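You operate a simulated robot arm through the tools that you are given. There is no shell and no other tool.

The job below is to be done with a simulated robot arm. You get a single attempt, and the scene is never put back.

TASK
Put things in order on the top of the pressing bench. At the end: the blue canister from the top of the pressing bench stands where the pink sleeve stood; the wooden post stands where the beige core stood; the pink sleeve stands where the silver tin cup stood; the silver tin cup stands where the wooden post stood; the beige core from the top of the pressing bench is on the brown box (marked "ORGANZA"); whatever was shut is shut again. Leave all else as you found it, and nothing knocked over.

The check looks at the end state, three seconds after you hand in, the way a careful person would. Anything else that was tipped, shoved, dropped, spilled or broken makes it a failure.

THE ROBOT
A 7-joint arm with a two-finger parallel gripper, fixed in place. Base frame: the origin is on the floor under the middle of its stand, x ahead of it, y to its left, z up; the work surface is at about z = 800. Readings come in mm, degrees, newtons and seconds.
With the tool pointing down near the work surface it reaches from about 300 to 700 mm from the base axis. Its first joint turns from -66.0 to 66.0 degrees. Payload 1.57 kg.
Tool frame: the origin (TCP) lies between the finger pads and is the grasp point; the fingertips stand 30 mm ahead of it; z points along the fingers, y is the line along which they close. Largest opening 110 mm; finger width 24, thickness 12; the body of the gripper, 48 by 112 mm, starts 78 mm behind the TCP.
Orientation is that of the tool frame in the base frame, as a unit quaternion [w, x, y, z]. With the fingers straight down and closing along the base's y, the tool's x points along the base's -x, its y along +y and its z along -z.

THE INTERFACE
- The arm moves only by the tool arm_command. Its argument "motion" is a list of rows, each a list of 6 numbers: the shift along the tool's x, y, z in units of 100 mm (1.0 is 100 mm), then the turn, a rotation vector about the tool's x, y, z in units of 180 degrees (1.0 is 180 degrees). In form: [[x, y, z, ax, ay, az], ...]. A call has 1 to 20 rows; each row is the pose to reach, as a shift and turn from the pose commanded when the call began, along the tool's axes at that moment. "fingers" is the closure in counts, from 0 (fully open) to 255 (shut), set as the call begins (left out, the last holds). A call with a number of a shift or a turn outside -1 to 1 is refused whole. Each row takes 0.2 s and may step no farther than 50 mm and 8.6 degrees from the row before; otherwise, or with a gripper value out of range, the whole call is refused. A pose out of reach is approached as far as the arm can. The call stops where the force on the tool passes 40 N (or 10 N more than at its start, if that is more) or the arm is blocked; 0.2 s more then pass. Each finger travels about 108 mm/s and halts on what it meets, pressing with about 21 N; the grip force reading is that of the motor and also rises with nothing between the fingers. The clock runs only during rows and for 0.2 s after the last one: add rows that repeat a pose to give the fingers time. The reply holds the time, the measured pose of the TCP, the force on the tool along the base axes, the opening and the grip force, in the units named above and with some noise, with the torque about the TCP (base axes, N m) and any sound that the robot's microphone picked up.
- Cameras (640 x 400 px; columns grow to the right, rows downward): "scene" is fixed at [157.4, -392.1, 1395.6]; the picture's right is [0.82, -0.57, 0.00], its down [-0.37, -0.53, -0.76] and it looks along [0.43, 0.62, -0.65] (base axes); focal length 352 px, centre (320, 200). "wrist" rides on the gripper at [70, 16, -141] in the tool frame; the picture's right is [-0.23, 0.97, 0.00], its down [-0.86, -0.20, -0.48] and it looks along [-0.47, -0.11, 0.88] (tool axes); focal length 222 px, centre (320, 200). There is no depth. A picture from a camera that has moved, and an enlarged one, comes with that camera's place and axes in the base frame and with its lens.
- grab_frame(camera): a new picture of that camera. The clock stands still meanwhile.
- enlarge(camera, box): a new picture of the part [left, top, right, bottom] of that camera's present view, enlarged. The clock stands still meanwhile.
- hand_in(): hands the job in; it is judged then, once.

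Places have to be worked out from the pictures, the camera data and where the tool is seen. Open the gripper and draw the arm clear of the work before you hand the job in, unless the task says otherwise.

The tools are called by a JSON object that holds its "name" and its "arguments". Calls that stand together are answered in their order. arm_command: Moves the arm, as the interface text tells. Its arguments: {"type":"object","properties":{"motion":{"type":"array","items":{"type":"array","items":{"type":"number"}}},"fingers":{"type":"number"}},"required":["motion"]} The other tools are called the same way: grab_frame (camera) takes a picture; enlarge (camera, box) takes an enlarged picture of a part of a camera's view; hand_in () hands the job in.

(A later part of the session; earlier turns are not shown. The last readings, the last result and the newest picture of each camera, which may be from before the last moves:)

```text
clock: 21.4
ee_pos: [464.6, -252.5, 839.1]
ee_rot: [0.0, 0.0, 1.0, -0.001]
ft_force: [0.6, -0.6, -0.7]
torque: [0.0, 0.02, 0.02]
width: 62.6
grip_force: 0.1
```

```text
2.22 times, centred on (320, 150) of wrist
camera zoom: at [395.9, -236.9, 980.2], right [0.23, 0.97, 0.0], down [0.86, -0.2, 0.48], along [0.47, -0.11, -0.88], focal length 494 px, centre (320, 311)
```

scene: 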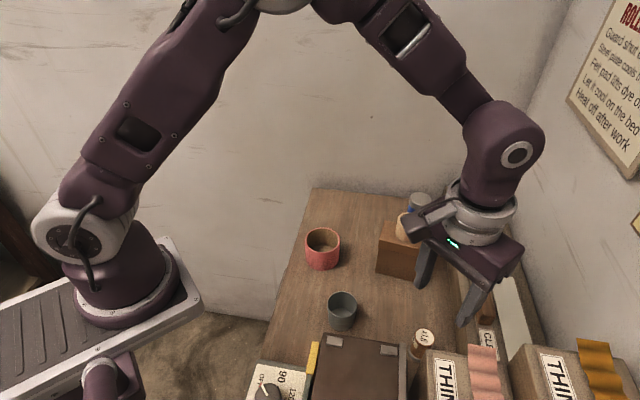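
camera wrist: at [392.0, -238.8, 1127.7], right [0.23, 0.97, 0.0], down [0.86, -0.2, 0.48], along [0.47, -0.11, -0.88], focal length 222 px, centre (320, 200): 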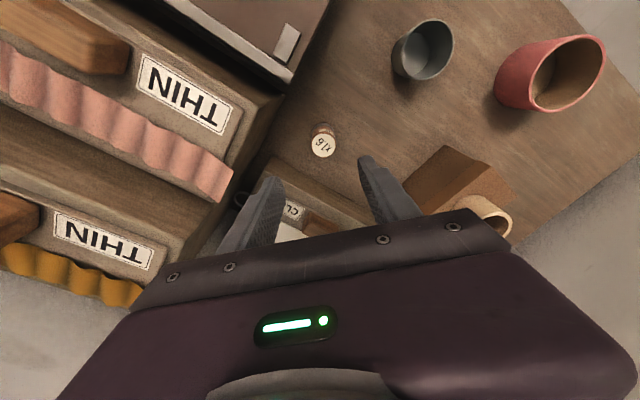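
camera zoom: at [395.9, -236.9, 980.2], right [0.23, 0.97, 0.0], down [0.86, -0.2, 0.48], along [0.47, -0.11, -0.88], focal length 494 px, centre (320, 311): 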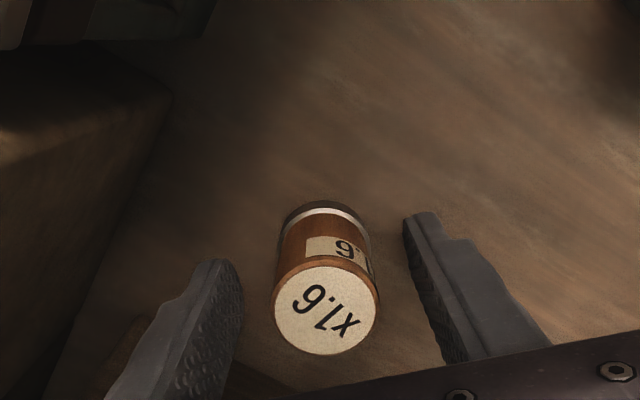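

The post is centred between the pads. I close the fingers to grip.

{"name": "arm_command", "arguments": {"motion": [[0, 0, 0, 0, 0, 0], [0, 0, 0, 0, 0, 0], [0, 0, 0, 0, 0, 0], [0, 0, 0, 0, 0, 0]], "fingers": 255}}

```text
clock: 22.4
ee_pos: [465.7, -251.5, 839.2]
ee_rot: [0.0, 0.0, 1.0, -0.001]
ft_force: [0.3, -0.4, 0.1]
torque: [0.02, -0.03, -0.02]
width: 31.8
grip_force: 20.8
```

Gripped at 31.8 mm width. I lift a little first and read the force to judge its weight.

{"name": "arm_command", "arguments": {"motion": [[0, 0, -0.1, 0, 0, 0], [0, 0, -0.25, 0, 0, 0], [0, 0, -0.4, 0, 0, 0], [0, 0, -0.4, 0, 0, 0], [0, 0, -0.4, 0, 0, 0]]}}

{"name": "enlarge", "arguments": {"camera": "wrist", "box": [220, 60, 420, 240]}}

{"name": "enlarge", "arguments": {"camera": "scene", "box": [370, 250, 530, 390]}}

```text
clock: 23.6
ee_pos: [465.6, -252.7, 879.3]
ee_rot: [-0.001, 0.0, 1.0, -0.001]
ft_force: [-0.9, 0.4, -2.3]
torque: [-0.02, 0.04, -0.03]
width: 31.7
grip_force: 21.0
```

```text
2.22 times, centred on (320, 150) of wrist
camera zoom: at [395.8, -236.7, 1020.5], right [0.23, 0.97, 0.0], down [0.86, -0.2, 0.48], along [0.47, -0.11, -0.88], focal length 494 px, centre (320, 311)
```

zoom: 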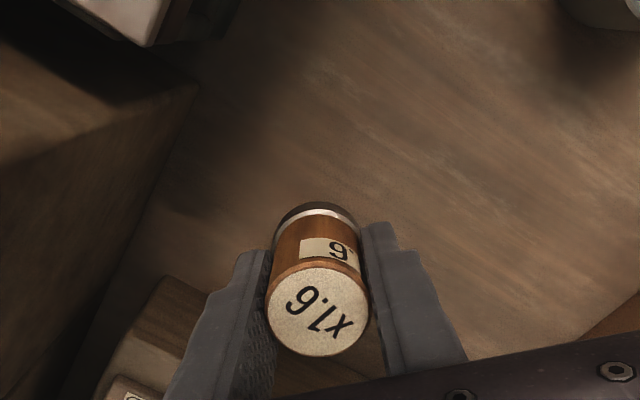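

```text
2.86 times, centred on (450, 320) of scene
camera zoom: at [157.5, -392.1, 1395.6], right [0.82, -0.57, 0.0], down [-0.37, -0.53, -0.76], along [0.43, 0.62, -0.65], focal length 1005 px, centre (-51, -143)
```

zoom: 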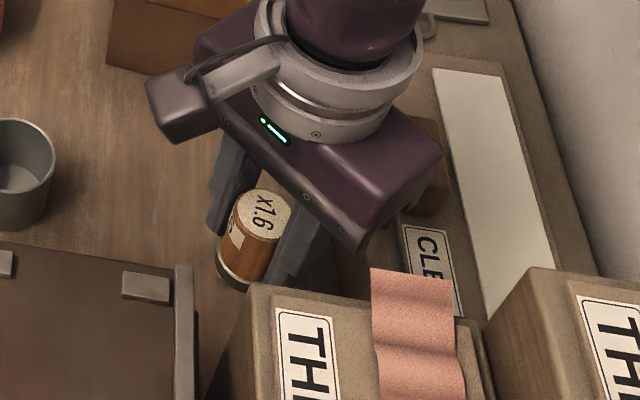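

The post is held, about 2 N. I lift well clear and carry it toward the core's former spot (590.3,45.5).

{"name": "arm_command", "arguments": {"motion": [[0, 0, -0.3, 0, 0, 0], [0, 0, -0.6, 0, 0, 0], [0, 0, -0.9, 0, 0, 0], [0, 0.1, -1.0, 0, 0, 0], [-0.1, 0.5, -1.0, 0, 0, 0], [-0.2, 0.95, -1.0, 0, 0, 0], [-0.2, 0.95, -1.0, 0, 0, 0]]}}

{"name": "arm_command", "arguments": {"motion": [[-0.1, 0.3, -0.3, 0, 0, 0], [-0.25, 0.7, -0.45, 0, 0, 0], [-0.4, 1.0, -0.45, 0, 0, 0], [-0.4, 1.0, -0.45, 0, 0, 0]]}}

{"name": "arm_command", "arguments": {"motion": [[-0.2, 0.3, 0, 0, 0, 0], [-0.4, 0.7, 0, 0, 0, 0], [-0.6, 1.0, 0, 0, 0, 0], [-0.6, 1.0, 0, 0, 0, 0]]}}

{"name": "grab_frame", "arguments": {"camera": "scene"}}

{"name": "grab_frame", "arguments": {"camera": "wrist"}}

```text
clock: 25.2
ee_pos: [485.1, -156.7, 980.8]
ee_rot: [0.001, 0.001, 1.0, -0.001]
ft_force: [1.3, 0.1, -2.1]
torque: [-0.01, 0.0, -0.01]
width: 31.9
grip_force: 21.5
```

```text
clock: 26.2
ee_pos: [525.6, -56.1, 1023.7]
ee_rot: [0.0, -0.001, 1.0, -0.002]
ft_force: [-0.5, 0.4, -1.7]
torque: [0.01, 0.01, -0.03]
width: 31.5
grip_force: 21.2
```

```text
clock: 27.2
ee_pos: [584.1, 45.0, 1022.5]
ee_rot: [-0.001, 0.0, 1.0, -0.001]
ft_force: [-0.1, 0.9, -1.8]
torque: [-0.02, -0.03, 0.01]
width: 31.6
grip_force: 21.5
```

```text
taken
```

scene: 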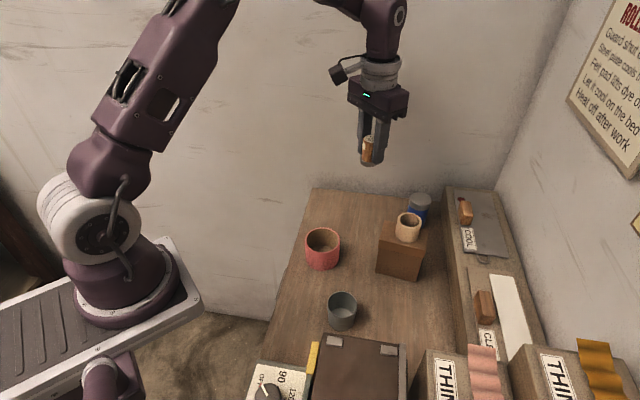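

```text
taken
camera wrist: at [515.3, 60.0, 1163.9], right [0.23, 0.97, 0.0], down [0.86, -0.2, 0.48], along [0.47, -0.11, -0.88], focal length 222 px, centre (320, 200)
```

wrist: 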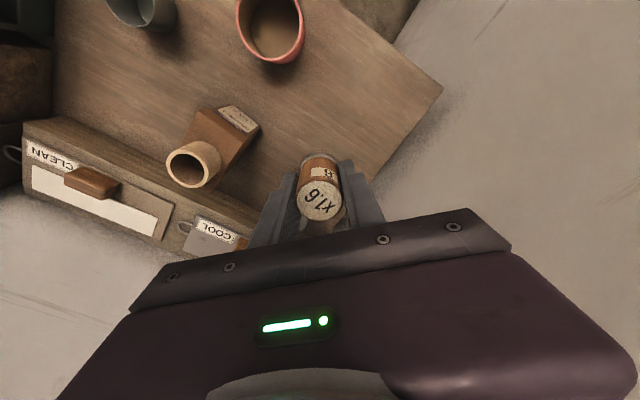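

The post is held upright. I align over (590.5,45.8) and descend in two stages to about 10 mm above the bench.

{"name": "arm_command", "arguments": {"motion": [[-0.064, 0.008, 0.1, 0, 0, 0], [-0.064, 0.008, 0.4, 0, 0, 0], [-0.064, 0.008, 0.7, 0, 0, 0], [-0.064, 0.008, 0.95, 0, 0, 0], [-0.064, 0.008, 0.95, 0, 0, 0]]}}

{"name": "arm_command", "arguments": {"motion": [[0, 0, 0.3, 0, 0, 0], [0, 0, 0.55, 0, 0, 0], [0, 0, 0.7, 0, 0, 0], [0, 0, 0.79, 0, 0, 0], [0, 0, 0.79, 0, 0, 0]]}}

{"name": "enlarge", "arguments": {"camera": "scene", "box": [320, 150, 440, 250]}}

{"name": "enlarge", "arguments": {"camera": "wrist", "box": [220, 60, 420, 240]}}

```text
clock: 28.4
ee_pos: [591.0, 45.1, 928.6]
ee_rot: [0.0, 0.0, 1.0, 0.0]
ft_force: [0.2, 0.2, -3.3]
torque: [-0.03, 0.01, 0.01]
width: 31.7
grip_force: 20.6
```

```text
clock: 29.6
ee_pos: [590.5, 44.5, 849.0]
ee_rot: [-0.001, 0.0, 1.0, -0.001]
ft_force: [-0.6, 0.4, -1.2]
torque: [-0.01, -0.01, -0.01]
width: 31.7
grip_force: 21.2
```

```text
4.00 times, centred on (380, 200) of scene
camera zoom: at [157.5, -392.1, 1395.6], right [0.82, -0.57, 0.0], down [-0.37, -0.53, -0.76], along [0.43, 0.62, -0.65], focal length 1407 px, centre (80, 200)
```

zoom: 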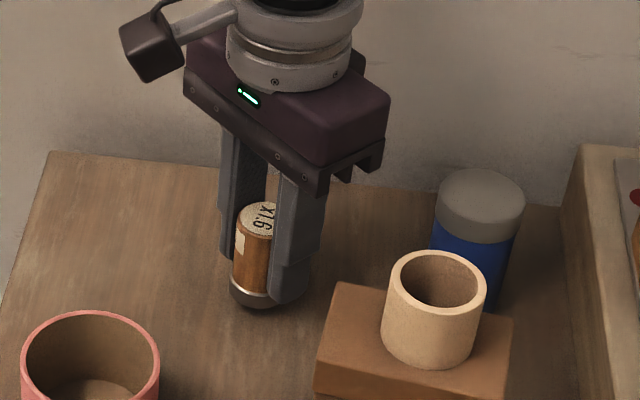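

```text
2.22 times, centred on (320, 150) of wrist
camera zoom: at [521.7, 59.4, 990.2], right [0.23, 0.97, 0.0], down [0.86, -0.2, 0.48], along [0.47, -0.11, -0.88], focal length 494 px, centre (320, 311)
```

zoom: 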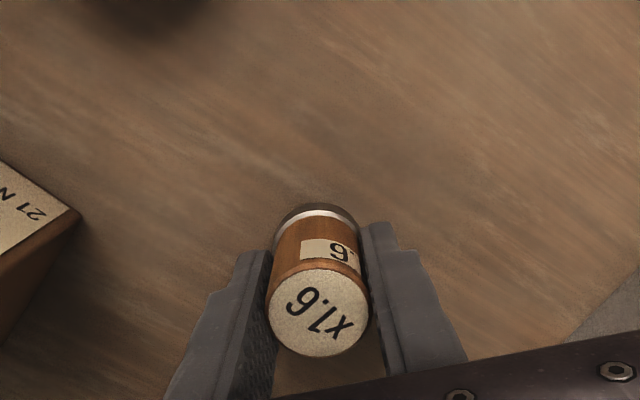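

Positioned at (590.5,44.6), z 849. I nudge 0.8 mm in y and go down 7 mm, then step carefully.

{"name": "arm_command", "arguments": {"motion": [[0, 0.008, 0.03, 0, 0, 0], [0, 0.008, 0.07, 0, 0, 0], [0, 0.008, 0.07, 0, 0, 0]]}}

```text
clock: 30.4
ee_pos: [590.4, 43.9, 842.3]
ee_rot: [0.0, 0.0, 1.0, -0.001]
ft_force: [0.0, 1.0, -0.9]
torque: [0.01, 0.0, 0.02]
width: 31.6
grip_force: 20.9
```

No contact yet at z 842.3 (force is just the post's weight). I go down 1.5 mm more.

{"name": "arm_command", "arguments": {"motion": [[0, 0.005, 0.015, 0, 0, 0], [0, 0.005, 0.015, 0, 0, 0]]}}

```text
clock: 31.0
ee_pos: [590.3, 45.5, 840.2]
ee_rot: [0.0, 0.0, 1.0, -0.001]
ft_force: [0.7, -0.5, -1.5]
torque: [0.03, -0.01, -0.02]
width: 31.8
grip_force: 20.7
```

Still hanging freely at z 840.2; another 1 mm.

{"name": "arm_command", "arguments": {"motion": [[0, 0, 0.01, 0, 0, 0], [0, 0, 0.01, 0, 0, 0]]}}

```text
clock: 31.6
ee_pos: [590.6, 43.7, 840.9]
ee_rot: [0.0, -0.001, 1.0, 0.0]
ft_force: [0.8, 0.2, -2.9]
torque: [0.03, 0.0, 0.0]
width: 31.6
grip_force: 20.9
```

Still no contact; another 1 mm down.

{"name": "arm_command", "arguments": {"motion": [[0, 0, 0.01, 0, 0, 0], [0, 0, 0.01, 0, 0, 0]]}}

```text
clock: 32.2
ee_pos: [591.2, 45.1, 838.7]
ee_rot: [0.0, 0.0, 1.0, -0.001]
ft_force: [-3.0, -0.8, 5.5]
torque: [0.06, 0.08, 0.05]
width: 31.8
grip_force: 21.7
```

Contact at z≈838.7 (force now +5.5 N), matching the pick height. I open to release.

{"name": "arm_command", "arguments": {"motion": [[0, 0, -0.004, 0, 0, 0], [0, 0, -0.004, 0, 0, 0]]}}

{"name": "arm_command", "arguments": {"motion": [[0, 0, 0, 0, 0, 0], [0, 0, 0, 0, 0, 0], [0, 0, 0, 0, 0, 0]], "fingers": 100}}

{"name": "enlarge", "arguments": {"camera": "wrist", "box": [220, 60, 420, 240]}}

```text
clock: 32.8
ee_pos: [590.5, 46.3, 840.2]
ee_rot: [0.0, 0.0, 1.0, -0.001]
ft_force: [0.7, -0.2, -1.9]
torque: [-0.04, 0.01, -0.02]
width: 31.8
grip_force: 20.8
```

```text
clock: 33.6
ee_pos: [590.4, 45.7, 838.4]
ee_rot: [0.0, -0.001, 1.0, -0.001]
ft_force: [-0.3, 0.3, 0.3]
torque: [0.03, -0.01, -0.03]
width: 67.0
grip_force: 0.0
```

```text
2.22 times, centred on (320, 150) of wrist
camera zoom: at [521.8, 60.7, 980.6], right [0.23, 0.97, 0.0], down [0.86, -0.2, 0.48], along [0.47, -0.11, -0.88], focal length 494 px, centre (320, 311)
```

zoom: 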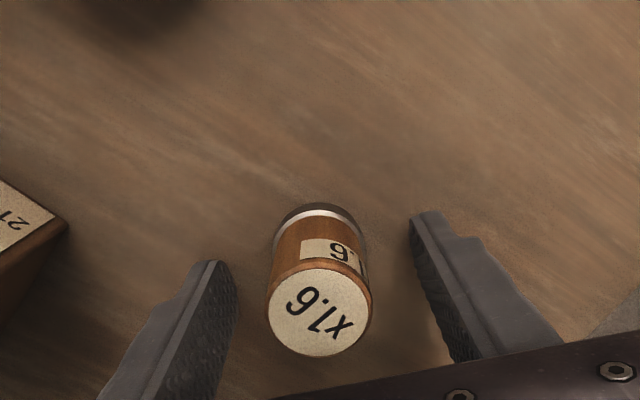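

The post stands released at the core's old spot. I retreat straight up, then travel to the tin cup at about (392,-124).

{"name": "arm_command", "arguments": {"motion": [[0, 0, -0.2, 0, 0, 0], [0, 0, -0.5, 0, 0, 0], [0, 0, -0.8, 0, 0, 0], [0.2, 0, -1.0, 0, 0, 0], [0.6, -0.2, -1.0, 0, 0, 0], [1.0, -0.4, -1.0, 0, 0, 0], [1.0, -0.4, -1.0, 0, 0, 0]], "fingers": 50}}

{"name": "arm_command", "arguments": {"motion": [[0.3, -0.35, -0.2, 0, 0, 0], [0.6, -0.7, -0.3, 0, 0, 0], [0.9, -0.98, -0.4, 0, 0, 0], [0.98, -1.0, -0.4, 0, 0, 0], [0.98, -1.0, -0.4, 0, 0, 0]]}}

{"name": "arm_command", "arguments": {"motion": [[0, -0.3, 0, 0, 0, 0], [0, -0.3, 0, 0, 0, 0]]}}

{"name": "grab_frame", "arguments": {"camera": "wrist"}}

{"name": "enlarge", "arguments": {"camera": "wrist", "box": [240, 60, 400, 220]}}

{"name": "grab_frame", "arguments": {"camera": "scene"}}

```text
clock: 35.2
ee_pos: [489.3, 5.4, 939.0]
ee_rot: [0.0, 0.0, 1.0, -0.002]
ft_force: [0.4, -0.1, -0.2]
torque: [0.01, -0.04, 0.02]
width: 88.4
grip_force: 0.0
```

```text
refused: row 1 steps farther than a row can; nothing moved
```

```text
clock: 35.8
ee_pos: [489.5, -24.8, 938.4]
ee_rot: [0.0, 0.0, 1.0, -0.002]
ft_force: [-0.1, -0.1, -0.1]
torque: [-0.02, 0.02, -0.01]
width: 88.4
grip_force: 0.1
```

```text
taken
camera wrist: at [421.3, -10.3, 1079.6], right [0.23, 0.97, 0.0], down [0.86, -0.2, 0.48], along [0.47, -0.11, -0.88], focal length 222 px, centre (320, 200)
```

wrist: 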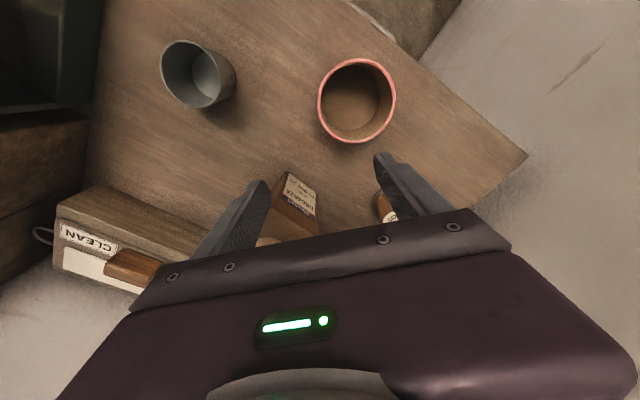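

```text
2.50 times, centred on (320, 140) of wrist
camera zoom: at [421.3, -10.3, 1079.6], right [0.23, 0.97, 0.0], down [0.86, -0.2, 0.48], along [0.47, -0.11, -0.88], focal length 555 px, centre (320, 350)
```

zoom: 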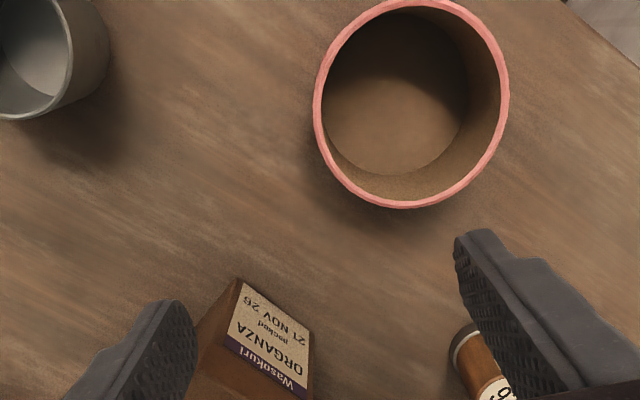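

```text
taken
```

scene: 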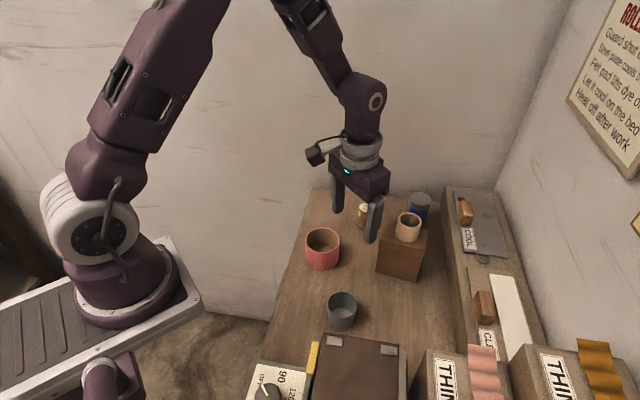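

One call was refused for step length, so I'm at (489.5,-24.8,938). I redo the move to the cup with smaller steps, raising 25 mm.

{"name": "arm_command", "arguments": {"motion": [[0.0, 0, -0.25, 0, 0, 0], [0.24, -0.25, -0.25, 0, 0, 0], [0.49, -0.5, -0.25, 0, 0, 0], [0.73, -0.75, -0.25, 0, 0, 0], [0.975, -0.992, -0.25, 0, 0, 0], [0.975, -0.992, -0.25, 0, 0, 0]]}}

{"name": "grab_frame", "arguments": {"camera": "wrist"}}

{"name": "enlarge", "arguments": {"camera": "wrist", "box": [240, 60, 400, 220]}}

{"name": "grab_frame", "arguments": {"camera": "scene"}}

```text
clock: 37.2
ee_pos: [393.9, -124.3, 965.1]
ee_rot: [0.0, -0.001, 1.0, 0.0]
ft_force: [-1.5, 0.6, 0.3]
torque: [0.02, -0.01, 0.02]
width: 88.6
grip_force: 0.1
```

```text
taken
camera wrist: at [324.0, -109.1, 1106.0], right [0.23, 0.97, 0.0], down [0.86, -0.2, 0.48], along [0.47, -0.11, -0.88], focal length 222 px, centre (320, 200)
```

wrist: 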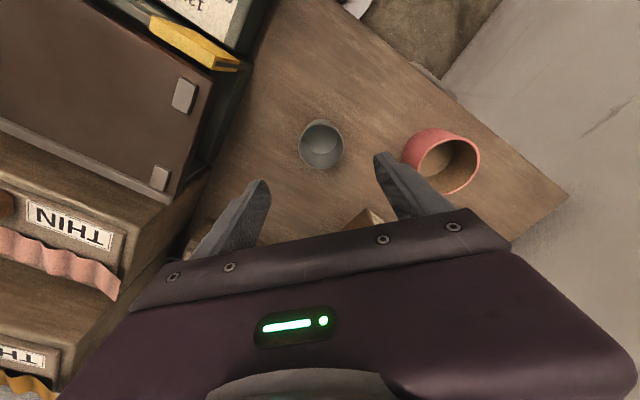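

```text
2.50 times, centred on (320, 140) of wrist
camera zoom: at [324.0, -109.1, 1106.0], right [0.23, 0.97, 0.0], down [0.86, -0.2, 0.48], along [0.47, -0.11, -0.88], focal length 555 px, centre (320, 350)
```

zoom: 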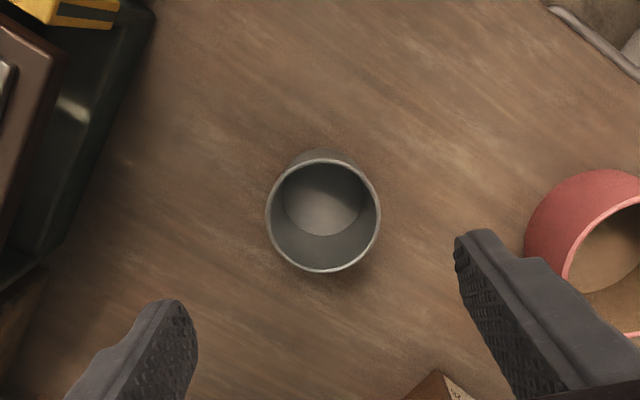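

```text
taken
```

scene: 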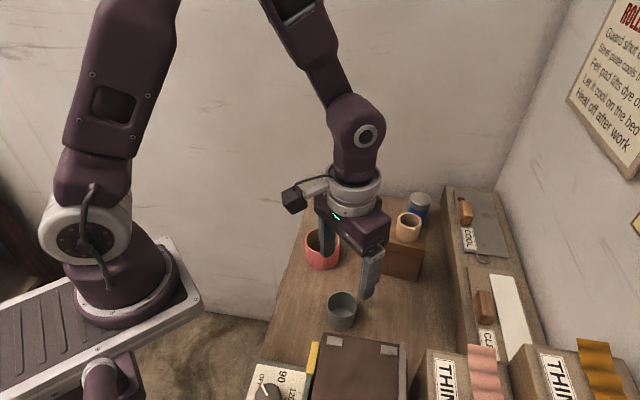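

Cup rim centre measured at (393.2,-124.0), under the TCP. I descend toward it with an 88 mm opening.

{"name": "arm_command", "arguments": {"motion": [[0.007, 0.003, 0.3, 0, 0, 0], [0.007, 0.003, 0.6, 0, 0, 0], [0.007, 0.003, 0.8, 0, 0, 0], [0.007, 0.003, 0.88, 0, 0, 0], [0.007, 0.003, 0.88, 0, 0, 0]]}}

{"name": "enlarge", "arguments": {"camera": "wrist", "box": [220, 60, 420, 240]}}

{"name": "enlarge", "arguments": {"camera": "scene", "box": [280, 230, 420, 350]}}

```text
clock: 38.4
ee_pos: [392.4, -123.6, 876.4]
ee_rot: [0.001, 0.001, 1.0, -0.002]
ft_force: [-0.6, 0.2, -0.2]
torque: [-0.01, -0.01, -0.01]
width: 88.5
grip_force: 0.0
```

```text
2.22 times, centred on (320, 150) of wrist
camera zoom: at [323.9, -108.4, 1017.3], right [0.23, 0.97, 0.0], down [0.86, -0.2, 0.48], along [0.47, -0.11, -0.88], focal length 494 px, centre (320, 311)
```

zoom: 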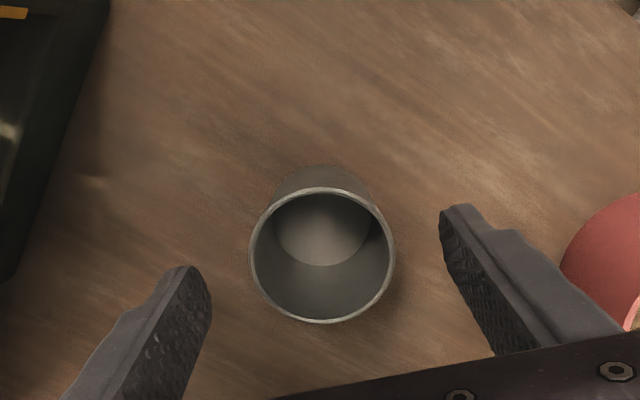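

```text
3.33 times, centred on (350, 290) of scene
camera zoom: at [157.4, -392.1, 1395.6], right [0.82, -0.57, 0.0], down [-0.37, -0.53, -0.76], along [0.43, 0.62, -0.65], focal length 1172 px, centre (220, -100)
```

zoom: 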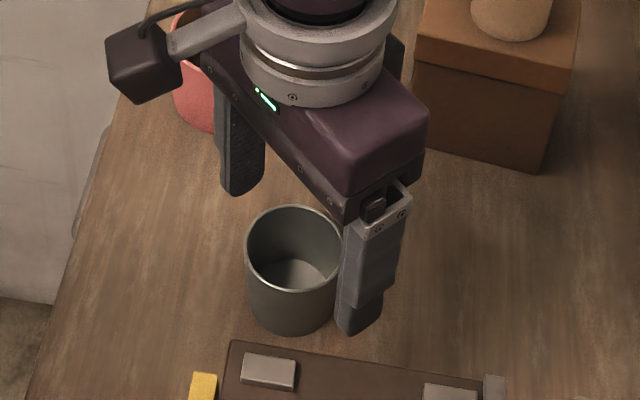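

Centred at (393.3,-124.1). I lower 41 mm around the cup.

{"name": "arm_command", "arguments": {"motion": [[-0.004, -0.002, 0.15, 0, 0, 0], [-0.004, -0.002, 0.3, 0, 0, 0], [-0.004, -0.002, 0.41, 0, 0, 0], [-0.004, -0.002, 0.41, 0, 0, 0]]}}

{"name": "enlarge", "arguments": {"camera": "scene", "box": [280, 230, 420, 350]}}

```text
clock: 39.4
ee_pos: [393.7, -125.2, 835.9]
ee_rot: [0.0, 0.0, 1.0, -0.001]
ft_force: [0.0, -0.2, 0.0]
torque: [-0.02, 0.01, -0.01]
width: 88.5
grip_force: 0.0
```

```text
3.33 times, centred on (350, 290) of scene
camera zoom: at [157.4, -392.1, 1395.6], right [0.82, -0.57, 0.0], down [-0.37, -0.53, -0.76], along [0.43, 0.62, -0.65], focal length 1172 px, centre (220, -100)
```

zoom: 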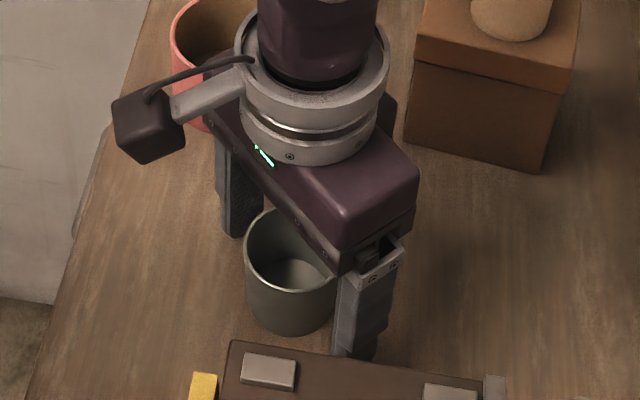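

The fingers straddle the cup at z≈836. I close to grip it.

{"name": "arm_command", "arguments": {"motion": [[0, 0, 0, 0, 0, 0], [0, 0, 0, 0, 0, 0], [0, 0, 0, 0, 0, 0], [0, 0, 0, 0, 0, 0]], "fingers": 255}}

```text
clock: 40.4
ee_pos: [392.1, -123.8, 836.2]
ee_rot: [0.001, 0.0, 1.0, -0.002]
ft_force: [0.2, -0.3, -0.2]
torque: [0.0, -0.08, -0.02]
width: 52.8
grip_force: 21.3
```

Gripped at 52.8 mm. I lift 100 mm and check.

{"name": "arm_command", "arguments": {"motion": [[0, 0, -0.1, 0, 0, 0], [0, 0, -0.3, 0, 0, 0], [0, 0, -0.6, 0, 0, 0], [0, 0, -0.95, 0, 0, 0], [0, 0, -1.0, 0, 0, 0], [0, 0, -1.0, 0, 0, 0]]}}

{"name": "enlarge", "arguments": {"camera": "wrist", "box": [220, 60, 420, 240]}}

{"name": "grab_frame", "arguments": {"camera": "scene"}}

```text
clock: 41.8
ee_pos: [393.1, -124.1, 935.7]
ee_rot: [0.0, 0.0, 1.0, -0.002]
ft_force: [0.0, -0.3, -0.3]
torque: [-0.02, 0.0, -0.01]
width: 52.7
grip_force: 20.5
```

```text
2.22 times, centred on (320, 150) of wrist
camera zoom: at [323.7, -108.8, 1076.8], right [0.23, 0.97, 0.0], down [0.86, -0.2, 0.48], along [0.47, -0.11, -0.88], focal length 494 px, centre (320, 311)
```

zoom: 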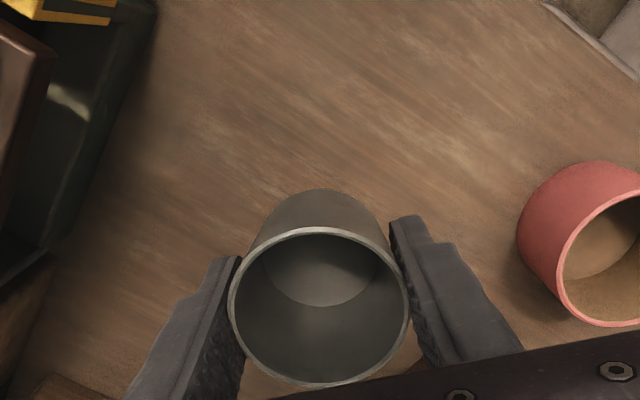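

```text
taken
```

scene: 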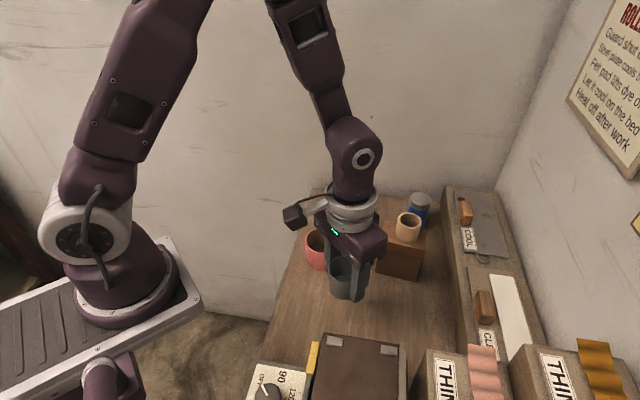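

Cup held securely. I carry it to the post's original place (465.2,-251.5), staying in front of the press.

{"name": "arm_command", "arguments": {"motion": [[0, 0, -0.25, 0, 0, 0], [-0.2, -0.32, -0.3, 0, 0, 0], [-0.4, -0.65, -0.3, 0, 0, 0], [-0.56, -0.95, -0.3, 0, 0, 0], [-0.56, -0.95, -0.3, 0, 0, 0]]}}

{"name": "arm_command", "arguments": {"motion": [[-0.08, -0.16, 0, 0, 0, 0], [-0.16, -0.325, 0, 0, 0, 0], [-0.16, -0.325, 0, 0, 0, 0]]}}

{"name": "grab_frame", "arguments": {"camera": "wrist"}}

{"name": "enlarge", "arguments": {"camera": "scene", "box": [370, 250, 530, 390]}}

```text
clock: 43.0
ee_pos: [450.1, -220.5, 967.2]
ee_rot: [-0.002, 0.0, 1.0, -0.001]
ft_force: [0.3, 0.5, 0.0]
torque: [-0.02, -0.01, -0.02]
width: 52.5
grip_force: 21.3
```

```text
clock: 43.8
ee_pos: [465.9, -252.5, 966.5]
ee_rot: [0.0, 0.0, 1.0, -0.001]
ft_force: [0.3, -0.2, -0.3]
torque: [0.02, 0.01, -0.06]
width: 52.8
grip_force: 21.6
```

```text
taken
camera wrist: at [396.3, -237.0, 1107.3], right [0.23, 0.97, 0.0], down [0.86, -0.2, 0.48], along [0.47, -0.11, -0.88], focal length 222 px, centre (320, 200)
```

wrist: 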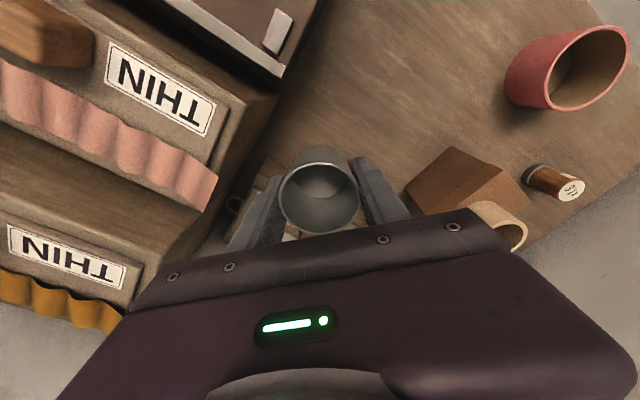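

```text
2.86 times, centred on (450, 320) of scene
camera zoom: at [157.4, -392.1, 1395.6], right [0.82, -0.57, 0.0], down [-0.37, -0.53, -0.76], along [0.43, 0.62, -0.65], focal length 1005 px, centre (-51, -143)
```

zoom: 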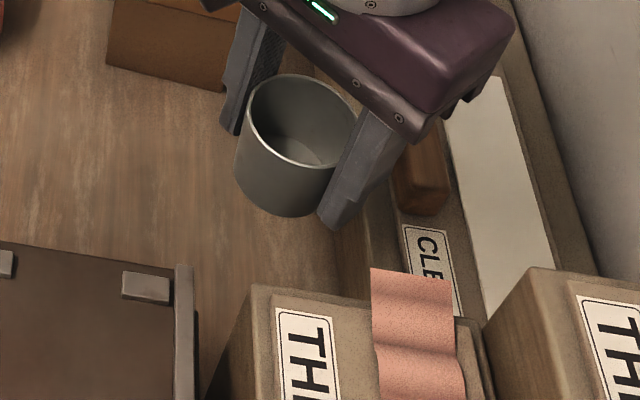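

Cup is over the target with clear space around. I descend in stages to about z 844.

{"name": "arm_command", "arguments": {"motion": [[0, 0.005, 0.25, 0, 0, 0], [0, 0.005, 0.5, 0, 0, 0], [0, 0.005, 0.75, 0, 0, 0], [0, 0.005, 0.95, 0, 0, 0], [0, 0.005, 0.95, 0, 0, 0]]}}

{"name": "arm_command", "arguments": {"motion": [[0, 0, 0.12, 0, 0, 0], [0, 0, 0.22, 0, 0, 0], [0, 0, 0.28, 0, 0, 0], [0, 0, 0.28, 0, 0, 0]]}}

{"name": "enlarge", "arguments": {"camera": "scene", "box": [370, 250, 530, 390]}}

{"name": "enlarge", "arguments": {"camera": "wrist", "box": [180, 40, 440, 240]}}

```text
clock: 45.0
ee_pos: [465.0, -252.0, 870.4]
ee_rot: [0.001, 0.0, 1.0, 0.0]
ft_force: [-0.5, -0.6, -0.6]
torque: [-0.03, -0.01, 0.01]
width: 52.6
grip_force: 21.1
```

```text
clock: 46.0
ee_pos: [463.3, -251.2, 842.7]
ee_rot: [0.0, -0.001, 1.0, -0.001]
ft_force: [0.0, -0.4, -0.9]
torque: [0.0, -0.01, 0.02]
width: 52.8
grip_force: 21.0
```

```text
2.86 times, centred on (450, 320) of scene
camera zoom: at [157.4, -392.1, 1395.6], right [0.82, -0.57, 0.0], down [-0.37, -0.53, -0.76], along [0.43, 0.62, -0.65], focal length 1005 px, centre (-51, -143)
```

zoom: 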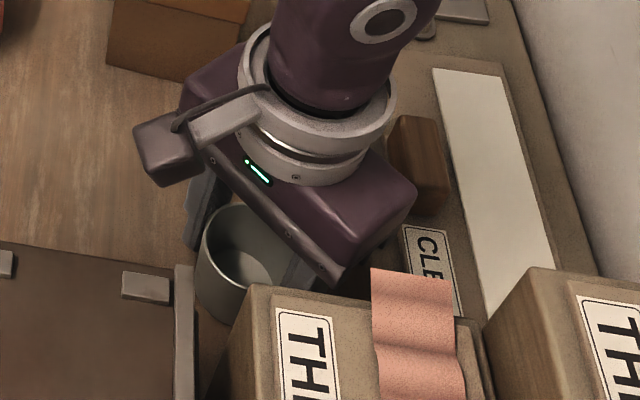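

```text
2.00 times, centred on (310, 140) of wrist
camera zoom: at [396.2, -235.6, 984.1], right [0.23, 0.97, 0.0], down [0.86, -0.2, 0.48], along [0.47, -0.11, -0.88], focal length 444 px, centre (340, 320)
```

zoom: 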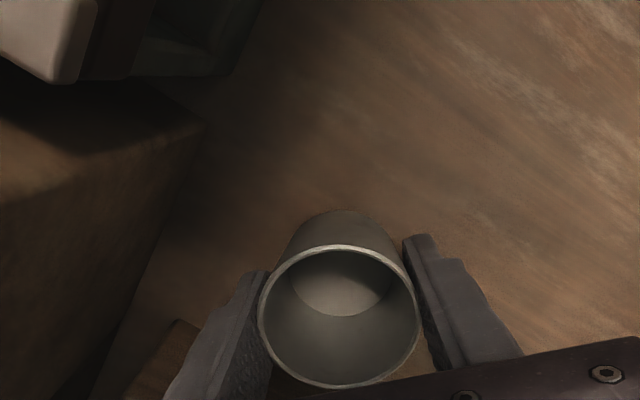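

No contact yet at z 842.7. I step down 4.5 mm.

{"name": "arm_command", "arguments": {"motion": [[0, 0, 0.02, 0, 0, 0], [0, 0, 0.045, 0, 0, 0], [0, 0, 0.045, 0, 0, 0]]}}

```text
clock: 46.8
ee_pos: [465.0, -251.2, 838.8]
ee_rot: [-0.001, 0.0, 1.0, -0.001]
ft_force: [-0.7, -0.6, -0.7]
torque: [0.0, 0.0, -0.03]
width: 52.5
grip_force: 20.9
```

Still free; 1.2 mm more.

{"name": "arm_command", "arguments": {"motion": [[0, 0, 0.012, 0, 0, 0], [0, 0, 0.012, 0, 0, 0]]}}

```text
clock: 47.4
ee_pos: [465.2, -250.9, 836.9]
ee_rot: [-0.001, 0.0, 1.0, -0.001]
ft_force: [0.1, 0.3, 0.0]
torque: [-0.01, 0.04, 0.0]
width: 52.8
grip_force: 20.8
```

Not touching clearly; 1 mm more.

{"name": "arm_command", "arguments": {"motion": [[0, 0, 0.01, 0, 0, 0], [0, 0, 0.01, 0, 0, 0]]}}

```text
clock: 48.0
ee_pos: [465.6, -250.6, 836.9]
ee_rot: [-0.001, 0.001, 1.0, -0.001]
ft_force: [-0.1, 0.5, -1.2]
torque: [0.0, 0.01, 0.02]
width: 52.5
grip_force: 21.2
```

No contact force yet; another 1 mm.

{"name": "arm_command", "arguments": {"motion": [[0, 0, 0.01, 0, 0, 0], [0, 0, 0.01, 0, 0, 0]]}}

```text
clock: 48.6
ee_pos: [464.7, -250.5, 837.3]
ee_rot: [0.001, 0.0, 1.0, -0.001]
ft_force: [-2.3, 2.5, 7.6]
torque: [-0.11, 0.07, -0.02]
width: 52.7
grip_force: 20.9
```

Contact (7.6 N). I ease up half a millimetre and open to release the cup.

{"name": "arm_command", "arguments": {"motion": [[0, 0, -0.005, 0, 0, 0], [0, 0, -0.005, 0, 0, 0]]}}

{"name": "arm_command", "arguments": {"motion": [[0, 0, 0, 0, 0, 0], [0, 0, 0, 0, 0, 0], [0, 0, 0, 0, 0, 0]], "fingers": 70}}

{"name": "enlarge", "arguments": {"camera": "wrist", "box": [180, 40, 440, 240]}}

```text
clock: 49.2
ee_pos: [465.2, -250.7, 835.7]
ee_rot: [-0.001, 0.0, 1.0, -0.001]
ft_force: [0.0, -0.2, -0.4]
torque: [0.01, 0.01, 0.03]
width: 52.5
grip_force: 21.1
```

```text
clock: 50.0
ee_pos: [465.1, -251.4, 835.4]
ee_rot: [0.0, 0.0, 1.0, -0.001]
ft_force: [0.7, 0.5, 0.1]
torque: [0.0, -0.01, 0.01]
width: 79.7
grip_force: 0.1
```

```text
2.00 times, centred on (310, 140) of wrist
camera zoom: at [396.0, -235.4, 977.0], right [0.23, 0.97, 0.0], down [0.86, -0.2, 0.48], along [0.47, -0.11, -0.88], focal length 444 px, centre (340, 320)
```

zoom: 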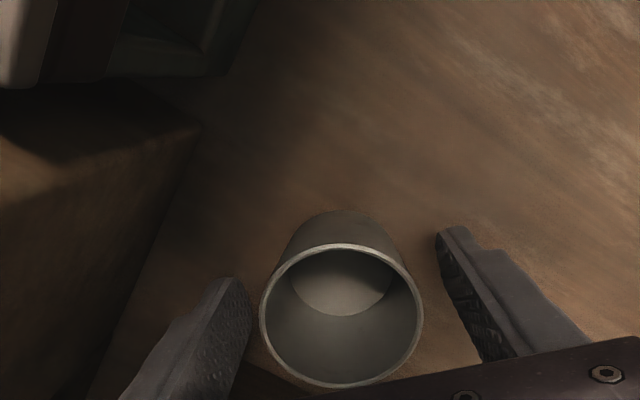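

Released. I rise straight up 100 mm and then go toward the pink sleeve at (447,17).

{"name": "arm_command", "arguments": {"motion": [[0, 0, -0.2, 0, 0, 0], [0, 0, -0.5, 0, 0, 0], [0, 0, -0.9, 0, 0, 0], [0, 0, -1.0, 0, 0, 0], [0, 0, -1.0, 0, 0, 0]]}}

{"name": "arm_command", "arguments": {"motion": [[0, 0.2, -0.25, 0, 0, 0], [0.05, 0.6, -0.35, 0, 0, 0], [0.1, 1.0, -0.35, 0, 0, 0], [0.1, 1.0, -0.35, 0, 0, 0]], "fingers": 0}}

{"name": "arm_command", "arguments": {"motion": [[0.03, 0.4, 0, 0, 0, 0], [0.06, 0.8, 0, 0, 0, 0], [0.08, 1.0, 0, 0, 0, 0], [0.08, 1.0, 0, 0, 0, 0]]}}

{"name": "arm_command", "arguments": {"motion": [[0, 0.35, 0, 0, 0, 0], [0, 0.68, 0, 0, 0, 0], [0, 0.68, 0, 0, 0, 0]]}}

{"name": "grab_frame", "arguments": {"camera": "wrist"}}

{"name": "enlarge", "arguments": {"camera": "wrist", "box": [240, 60, 400, 220]}}

{"name": "grab_frame", "arguments": {"camera": "scene"}}

```text
clock: 51.2
ee_pos: [465.5, -250.9, 936.9]
ee_rot: [0.0, 0.0, 1.0, -0.001]
ft_force: [-0.1, -0.8, -0.2]
torque: [-0.01, -0.04, -0.02]
width: 79.5
grip_force: 0.0
```

```text
clock: 52.2
ee_pos: [454.8, -149.5, 971.0]
ee_rot: [0.0, -0.001, 1.0, -0.001]
ft_force: [-0.8, 0.1, 0.3]
torque: [-0.02, -0.03, -0.03]
width: 110.2
grip_force: 0.1
```

```text
clock: 53.2
ee_pos: [446.1, -49.8, 970.7]
ee_rot: [0.0, -0.001, 1.0, -0.001]
ft_force: [0.4, -0.6, -0.4]
torque: [-0.02, 0.03, 0.03]
width: 110.0
grip_force: 0.1
```

```text
clock: 54.0
ee_pos: [447.0, 17.8, 969.6]
ee_rot: [-0.002, 0.0, 1.0, -0.001]
ft_force: [0.4, 0.3, -0.2]
torque: [0.0, 0.03, 0.02]
width: 110.0
grip_force: 0.1
```

```text
taken
camera wrist: at [377.8, 32.6, 1110.2], right [0.23, 0.97, 0.0], down [0.86, -0.2, 0.48], along [0.47, -0.11, -0.88], focal length 222 px, centre (320, 200)
```

wrist: 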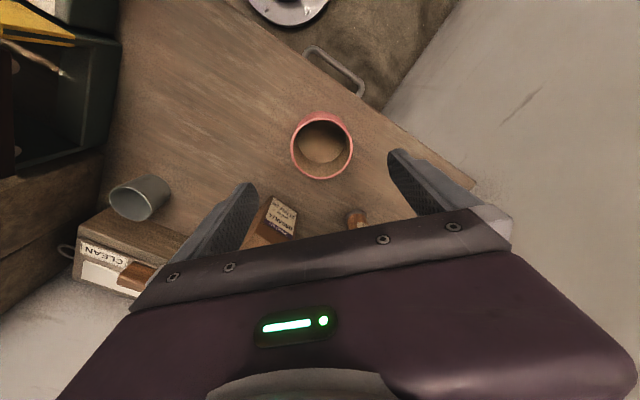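

```text
2.50 times, centred on (320, 140) of wrist
camera zoom: at [377.8, 32.6, 1110.2], right [0.23, 0.97, 0.0], down [0.86, -0.2, 0.48], along [0.47, -0.11, -0.88], focal length 555 px, centre (320, 350)
```

zoom: 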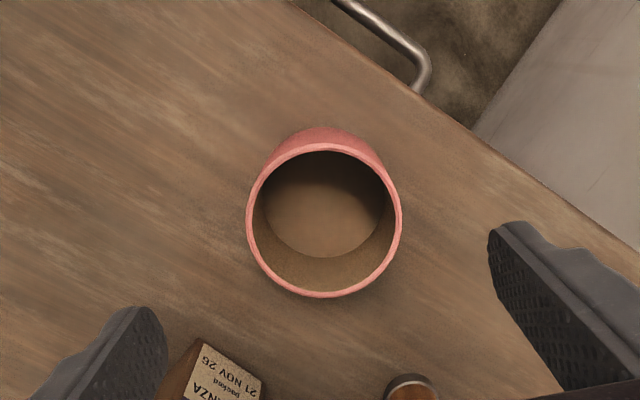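

```text
taken
```

scene: 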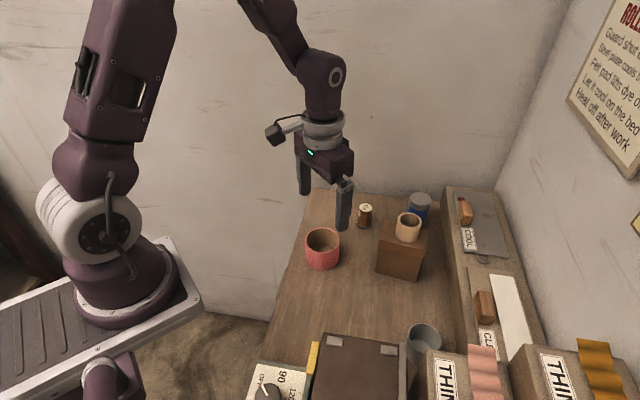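

Sleeve rim centre measured (447.5,18.2). I descend with full opening.

{"name": "arm_command", "arguments": {"motion": [[-0.005, 0.004, 0.3, 0, 0, 0], [-0.005, 0.004, 0.6, 0, 0, 0], [-0.005, 0.004, 0.8, 0, 0, 0], [-0.005, 0.004, 0.82, 0, 0, 0], [-0.005, 0.004, 0.82, 0, 0, 0]]}}

{"name": "enlarge", "arguments": {"camera": "wrist", "box": [200, 60, 440, 240]}}

{"name": "enlarge", "arguments": {"camera": "scene", "box": [260, 170, 400, 290]}}

```text
clock: 55.2
ee_pos: [448.1, 18.1, 889.7]
ee_rot: [0.0, 0.0, 1.0, -0.001]
ft_force: [-0.3, -0.6, -0.3]
torque: [0.01, 0.02, -0.03]
width: 110.1
grip_force: 0.0
```

```text
2.22 times, centred on (320, 150) of wrist
camera zoom: at [378.8, 33.1, 1029.0], right [0.23, 0.97, 0.0], down [0.86, -0.2, 0.48], along [0.47, -0.11, -0.88], focal length 494 px, centre (320, 311)
```

zoom: 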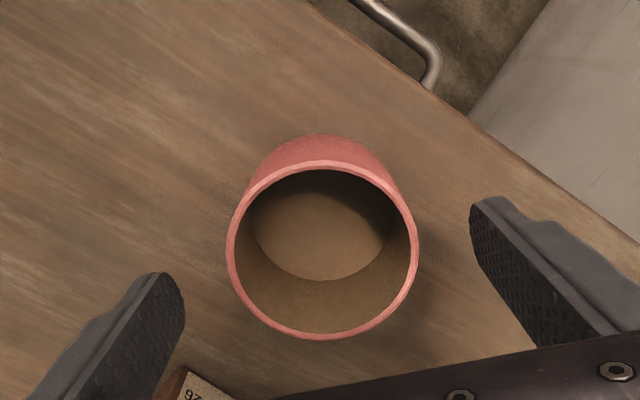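

```text
3.33 times, centred on (330, 230) of scene
camera zoom: at [157.4, -392.1, 1395.6], right [0.82, -0.57, 0.0], down [-0.37, -0.53, -0.76], along [0.43, 0.62, -0.65], focal length 1172 px, centre (287, 100)
```

zoom: 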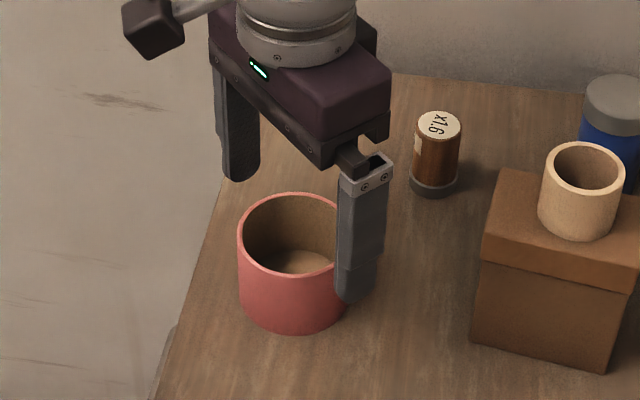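

Aligned (446.8–447.5,18.2). I lower to the grasp height z≈840.

{"name": "arm_command", "arguments": {"motion": [[0.004, 0, 0.15, 0, 0, 0], [0.004, 0, 0.3, 0, 0, 0], [0.004, 0, 0.45, 0, 0, 0], [0.004, 0, 0.495, 0, 0, 0], [0.004, 0, 0.495, 0, 0, 0]]}}

{"name": "arm_command", "arguments": {"motion": [[0, 0, 0, 0, 0, 0], [0, 0, 0, 0, 0, 0], [0, 0, 0, 0, 0, 0], [0, 0, 0, 0, 0, 0]], "fingers": 255}}

{"name": "enlarge", "arguments": {"camera": "scene", "box": [260, 170, 400, 290]}}

{"name": "enlarge", "arguments": {"camera": "wrist", "box": [200, 60, 440, 240]}}

```text
clock: 56.4
ee_pos: [447.1, 17.6, 837.6]
ee_rot: [0.0, 0.0, 1.0, -0.001]
ft_force: [-1.3, -0.2, -0.2]
torque: [0.01, -0.02, 0.04]
width: 110.2
grip_force: 0.0
```

```text
clock: 57.4
ee_pos: [446.9, 18.0, 838.5]
ee_rot: [0.0, 0.0, 1.0, 0.0]
ft_force: [-1.1, -0.1, 0.2]
torque: [0.01, 0.0, 0.0]
width: 71.8
grip_force: 21.5
```

```text
3.33 times, centred on (330, 230) of scene
camera zoom: at [157.4, -392.1, 1395.6], right [0.82, -0.57, 0.0], down [-0.37, -0.53, -0.76], along [0.43, 0.62, -0.65], focal length 1172 px, centre (287, 100)
```

zoom: 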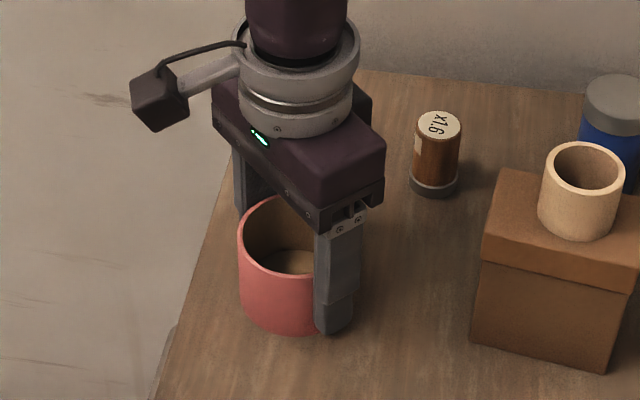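

```text
2.22 times, centred on (320, 150) of wrist
camera zoom: at [378.5, 33.1, 980.0], right [0.23, 0.97, 0.0], down [0.86, -0.2, 0.48], along [0.47, -0.11, -0.88], focal length 494 px, centre (320, 311)
```

zoom: 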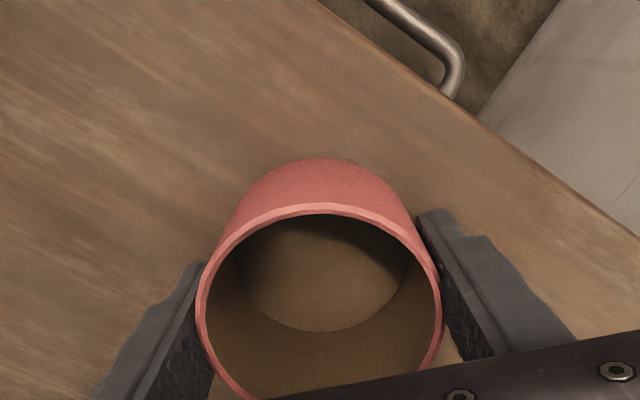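

Sleeve gripped (71.8 mm). I lift it 100 mm and check.

{"name": "arm_command", "arguments": {"motion": [[0, 0, -0.1, 0, 0, 0], [0, 0, -0.3, 0, 0, 0], [0, 0, -0.6, 0, 0, 0], [0, 0, -0.95, 0, 0, 0], [0, 0, -1.0, 0, 0, 0], [0, 0, -1.0, 0, 0, 0]]}}

{"name": "grab_frame", "arguments": {"camera": "scene"}}

{"name": "enlarge", "arguments": {"camera": "wrist", "box": [200, 60, 440, 240]}}

```text
clock: 58.8
ee_pos: [446.0, 17.9, 938.8]
ee_rot: [0.0, 0.0, 1.0, -0.002]
ft_force: [-0.3, -0.3, -0.5]
torque: [-0.02, -0.01, 0.01]
width: 71.6
grip_force: 20.8
```

```text
taken
```

scene: 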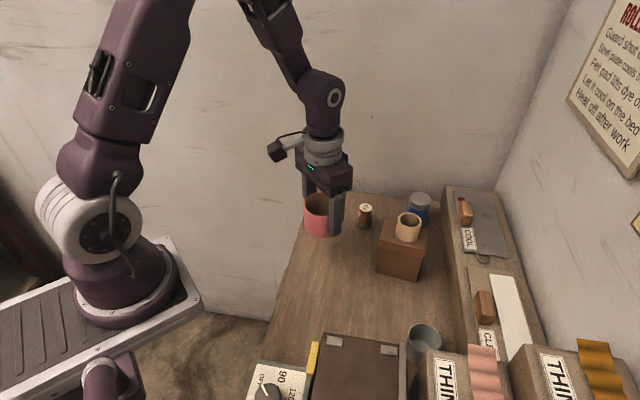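

```text
2.22 times, centred on (320, 150) of wrist
camera zoom: at [378.2, 33.1, 1080.5], right [0.23, 0.97, 0.0], down [0.86, -0.2, 0.48], along [0.47, -0.11, -0.88], focal length 494 px, centre (320, 311)
```

zoom: 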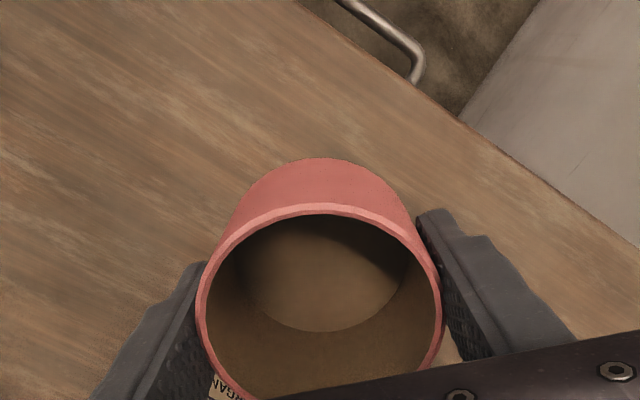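

Sleeve held level. I carry it to the cup's original place (393.3,-124.2).

{"name": "arm_command", "arguments": {"motion": [[0.1, -0.3, -0.1, 0, 0, 0], [0.2, -0.6, -0.1, 0, 0, 0], [0.33, -0.9, -0.1, 0, 0, 0], [0.33, -0.9, -0.1, 0, 0, 0]]}}

{"name": "arm_command", "arguments": {"motion": [[0.1, -0.26, 0, 0, 0, 0], [0.202, -0.522, 0, 0, 0, 0], [0.202, -0.522, 0, 0, 0, 0], [0.202, -0.522, 0, 0, 0, 0]]}}

{"name": "grab_frame", "arguments": {"camera": "wrist"}}

{"name": "grab_frame", "arguments": {"camera": "scene"}}

```text
clock: 59.8
ee_pos: [413.2, -73.4, 949.5]
ee_rot: [0.0, 0.0, 1.0, -0.001]
ft_force: [0.5, -0.5, 0.1]
torque: [-0.01, 0.01, 0.03]
width: 71.4
grip_force: 20.8
```

```text
clock: 60.8
ee_pos: [395.0, -125.0, 949.8]
ee_rot: [0.0, -0.001, 1.0, -0.001]
ft_force: [-0.1, -0.3, 0.1]
torque: [0.0, 0.01, 0.01]
width: 71.7
grip_force: 21.2
```

```text
taken
camera wrist: at [325.1, -109.5, 1090.1], right [0.23, 0.97, 0.0], down [0.86, -0.2, 0.48], along [0.47, -0.11, -0.88], focal length 222 px, centre (320, 200)
```

wrist: 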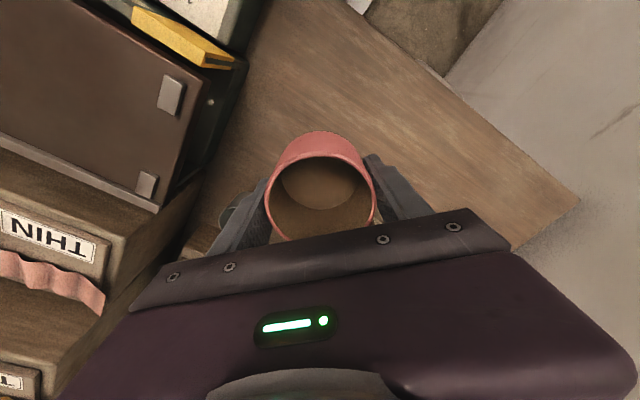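

```text
taken
```

scene: 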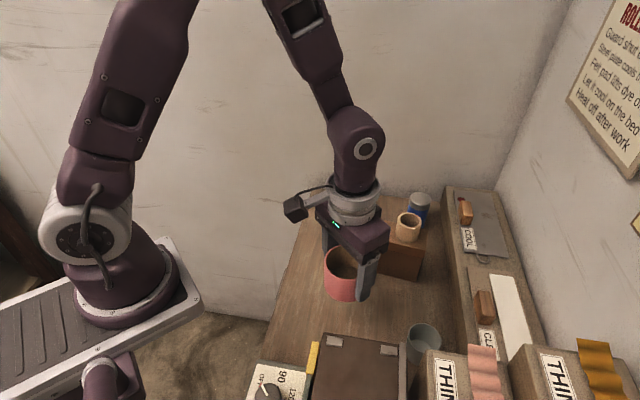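

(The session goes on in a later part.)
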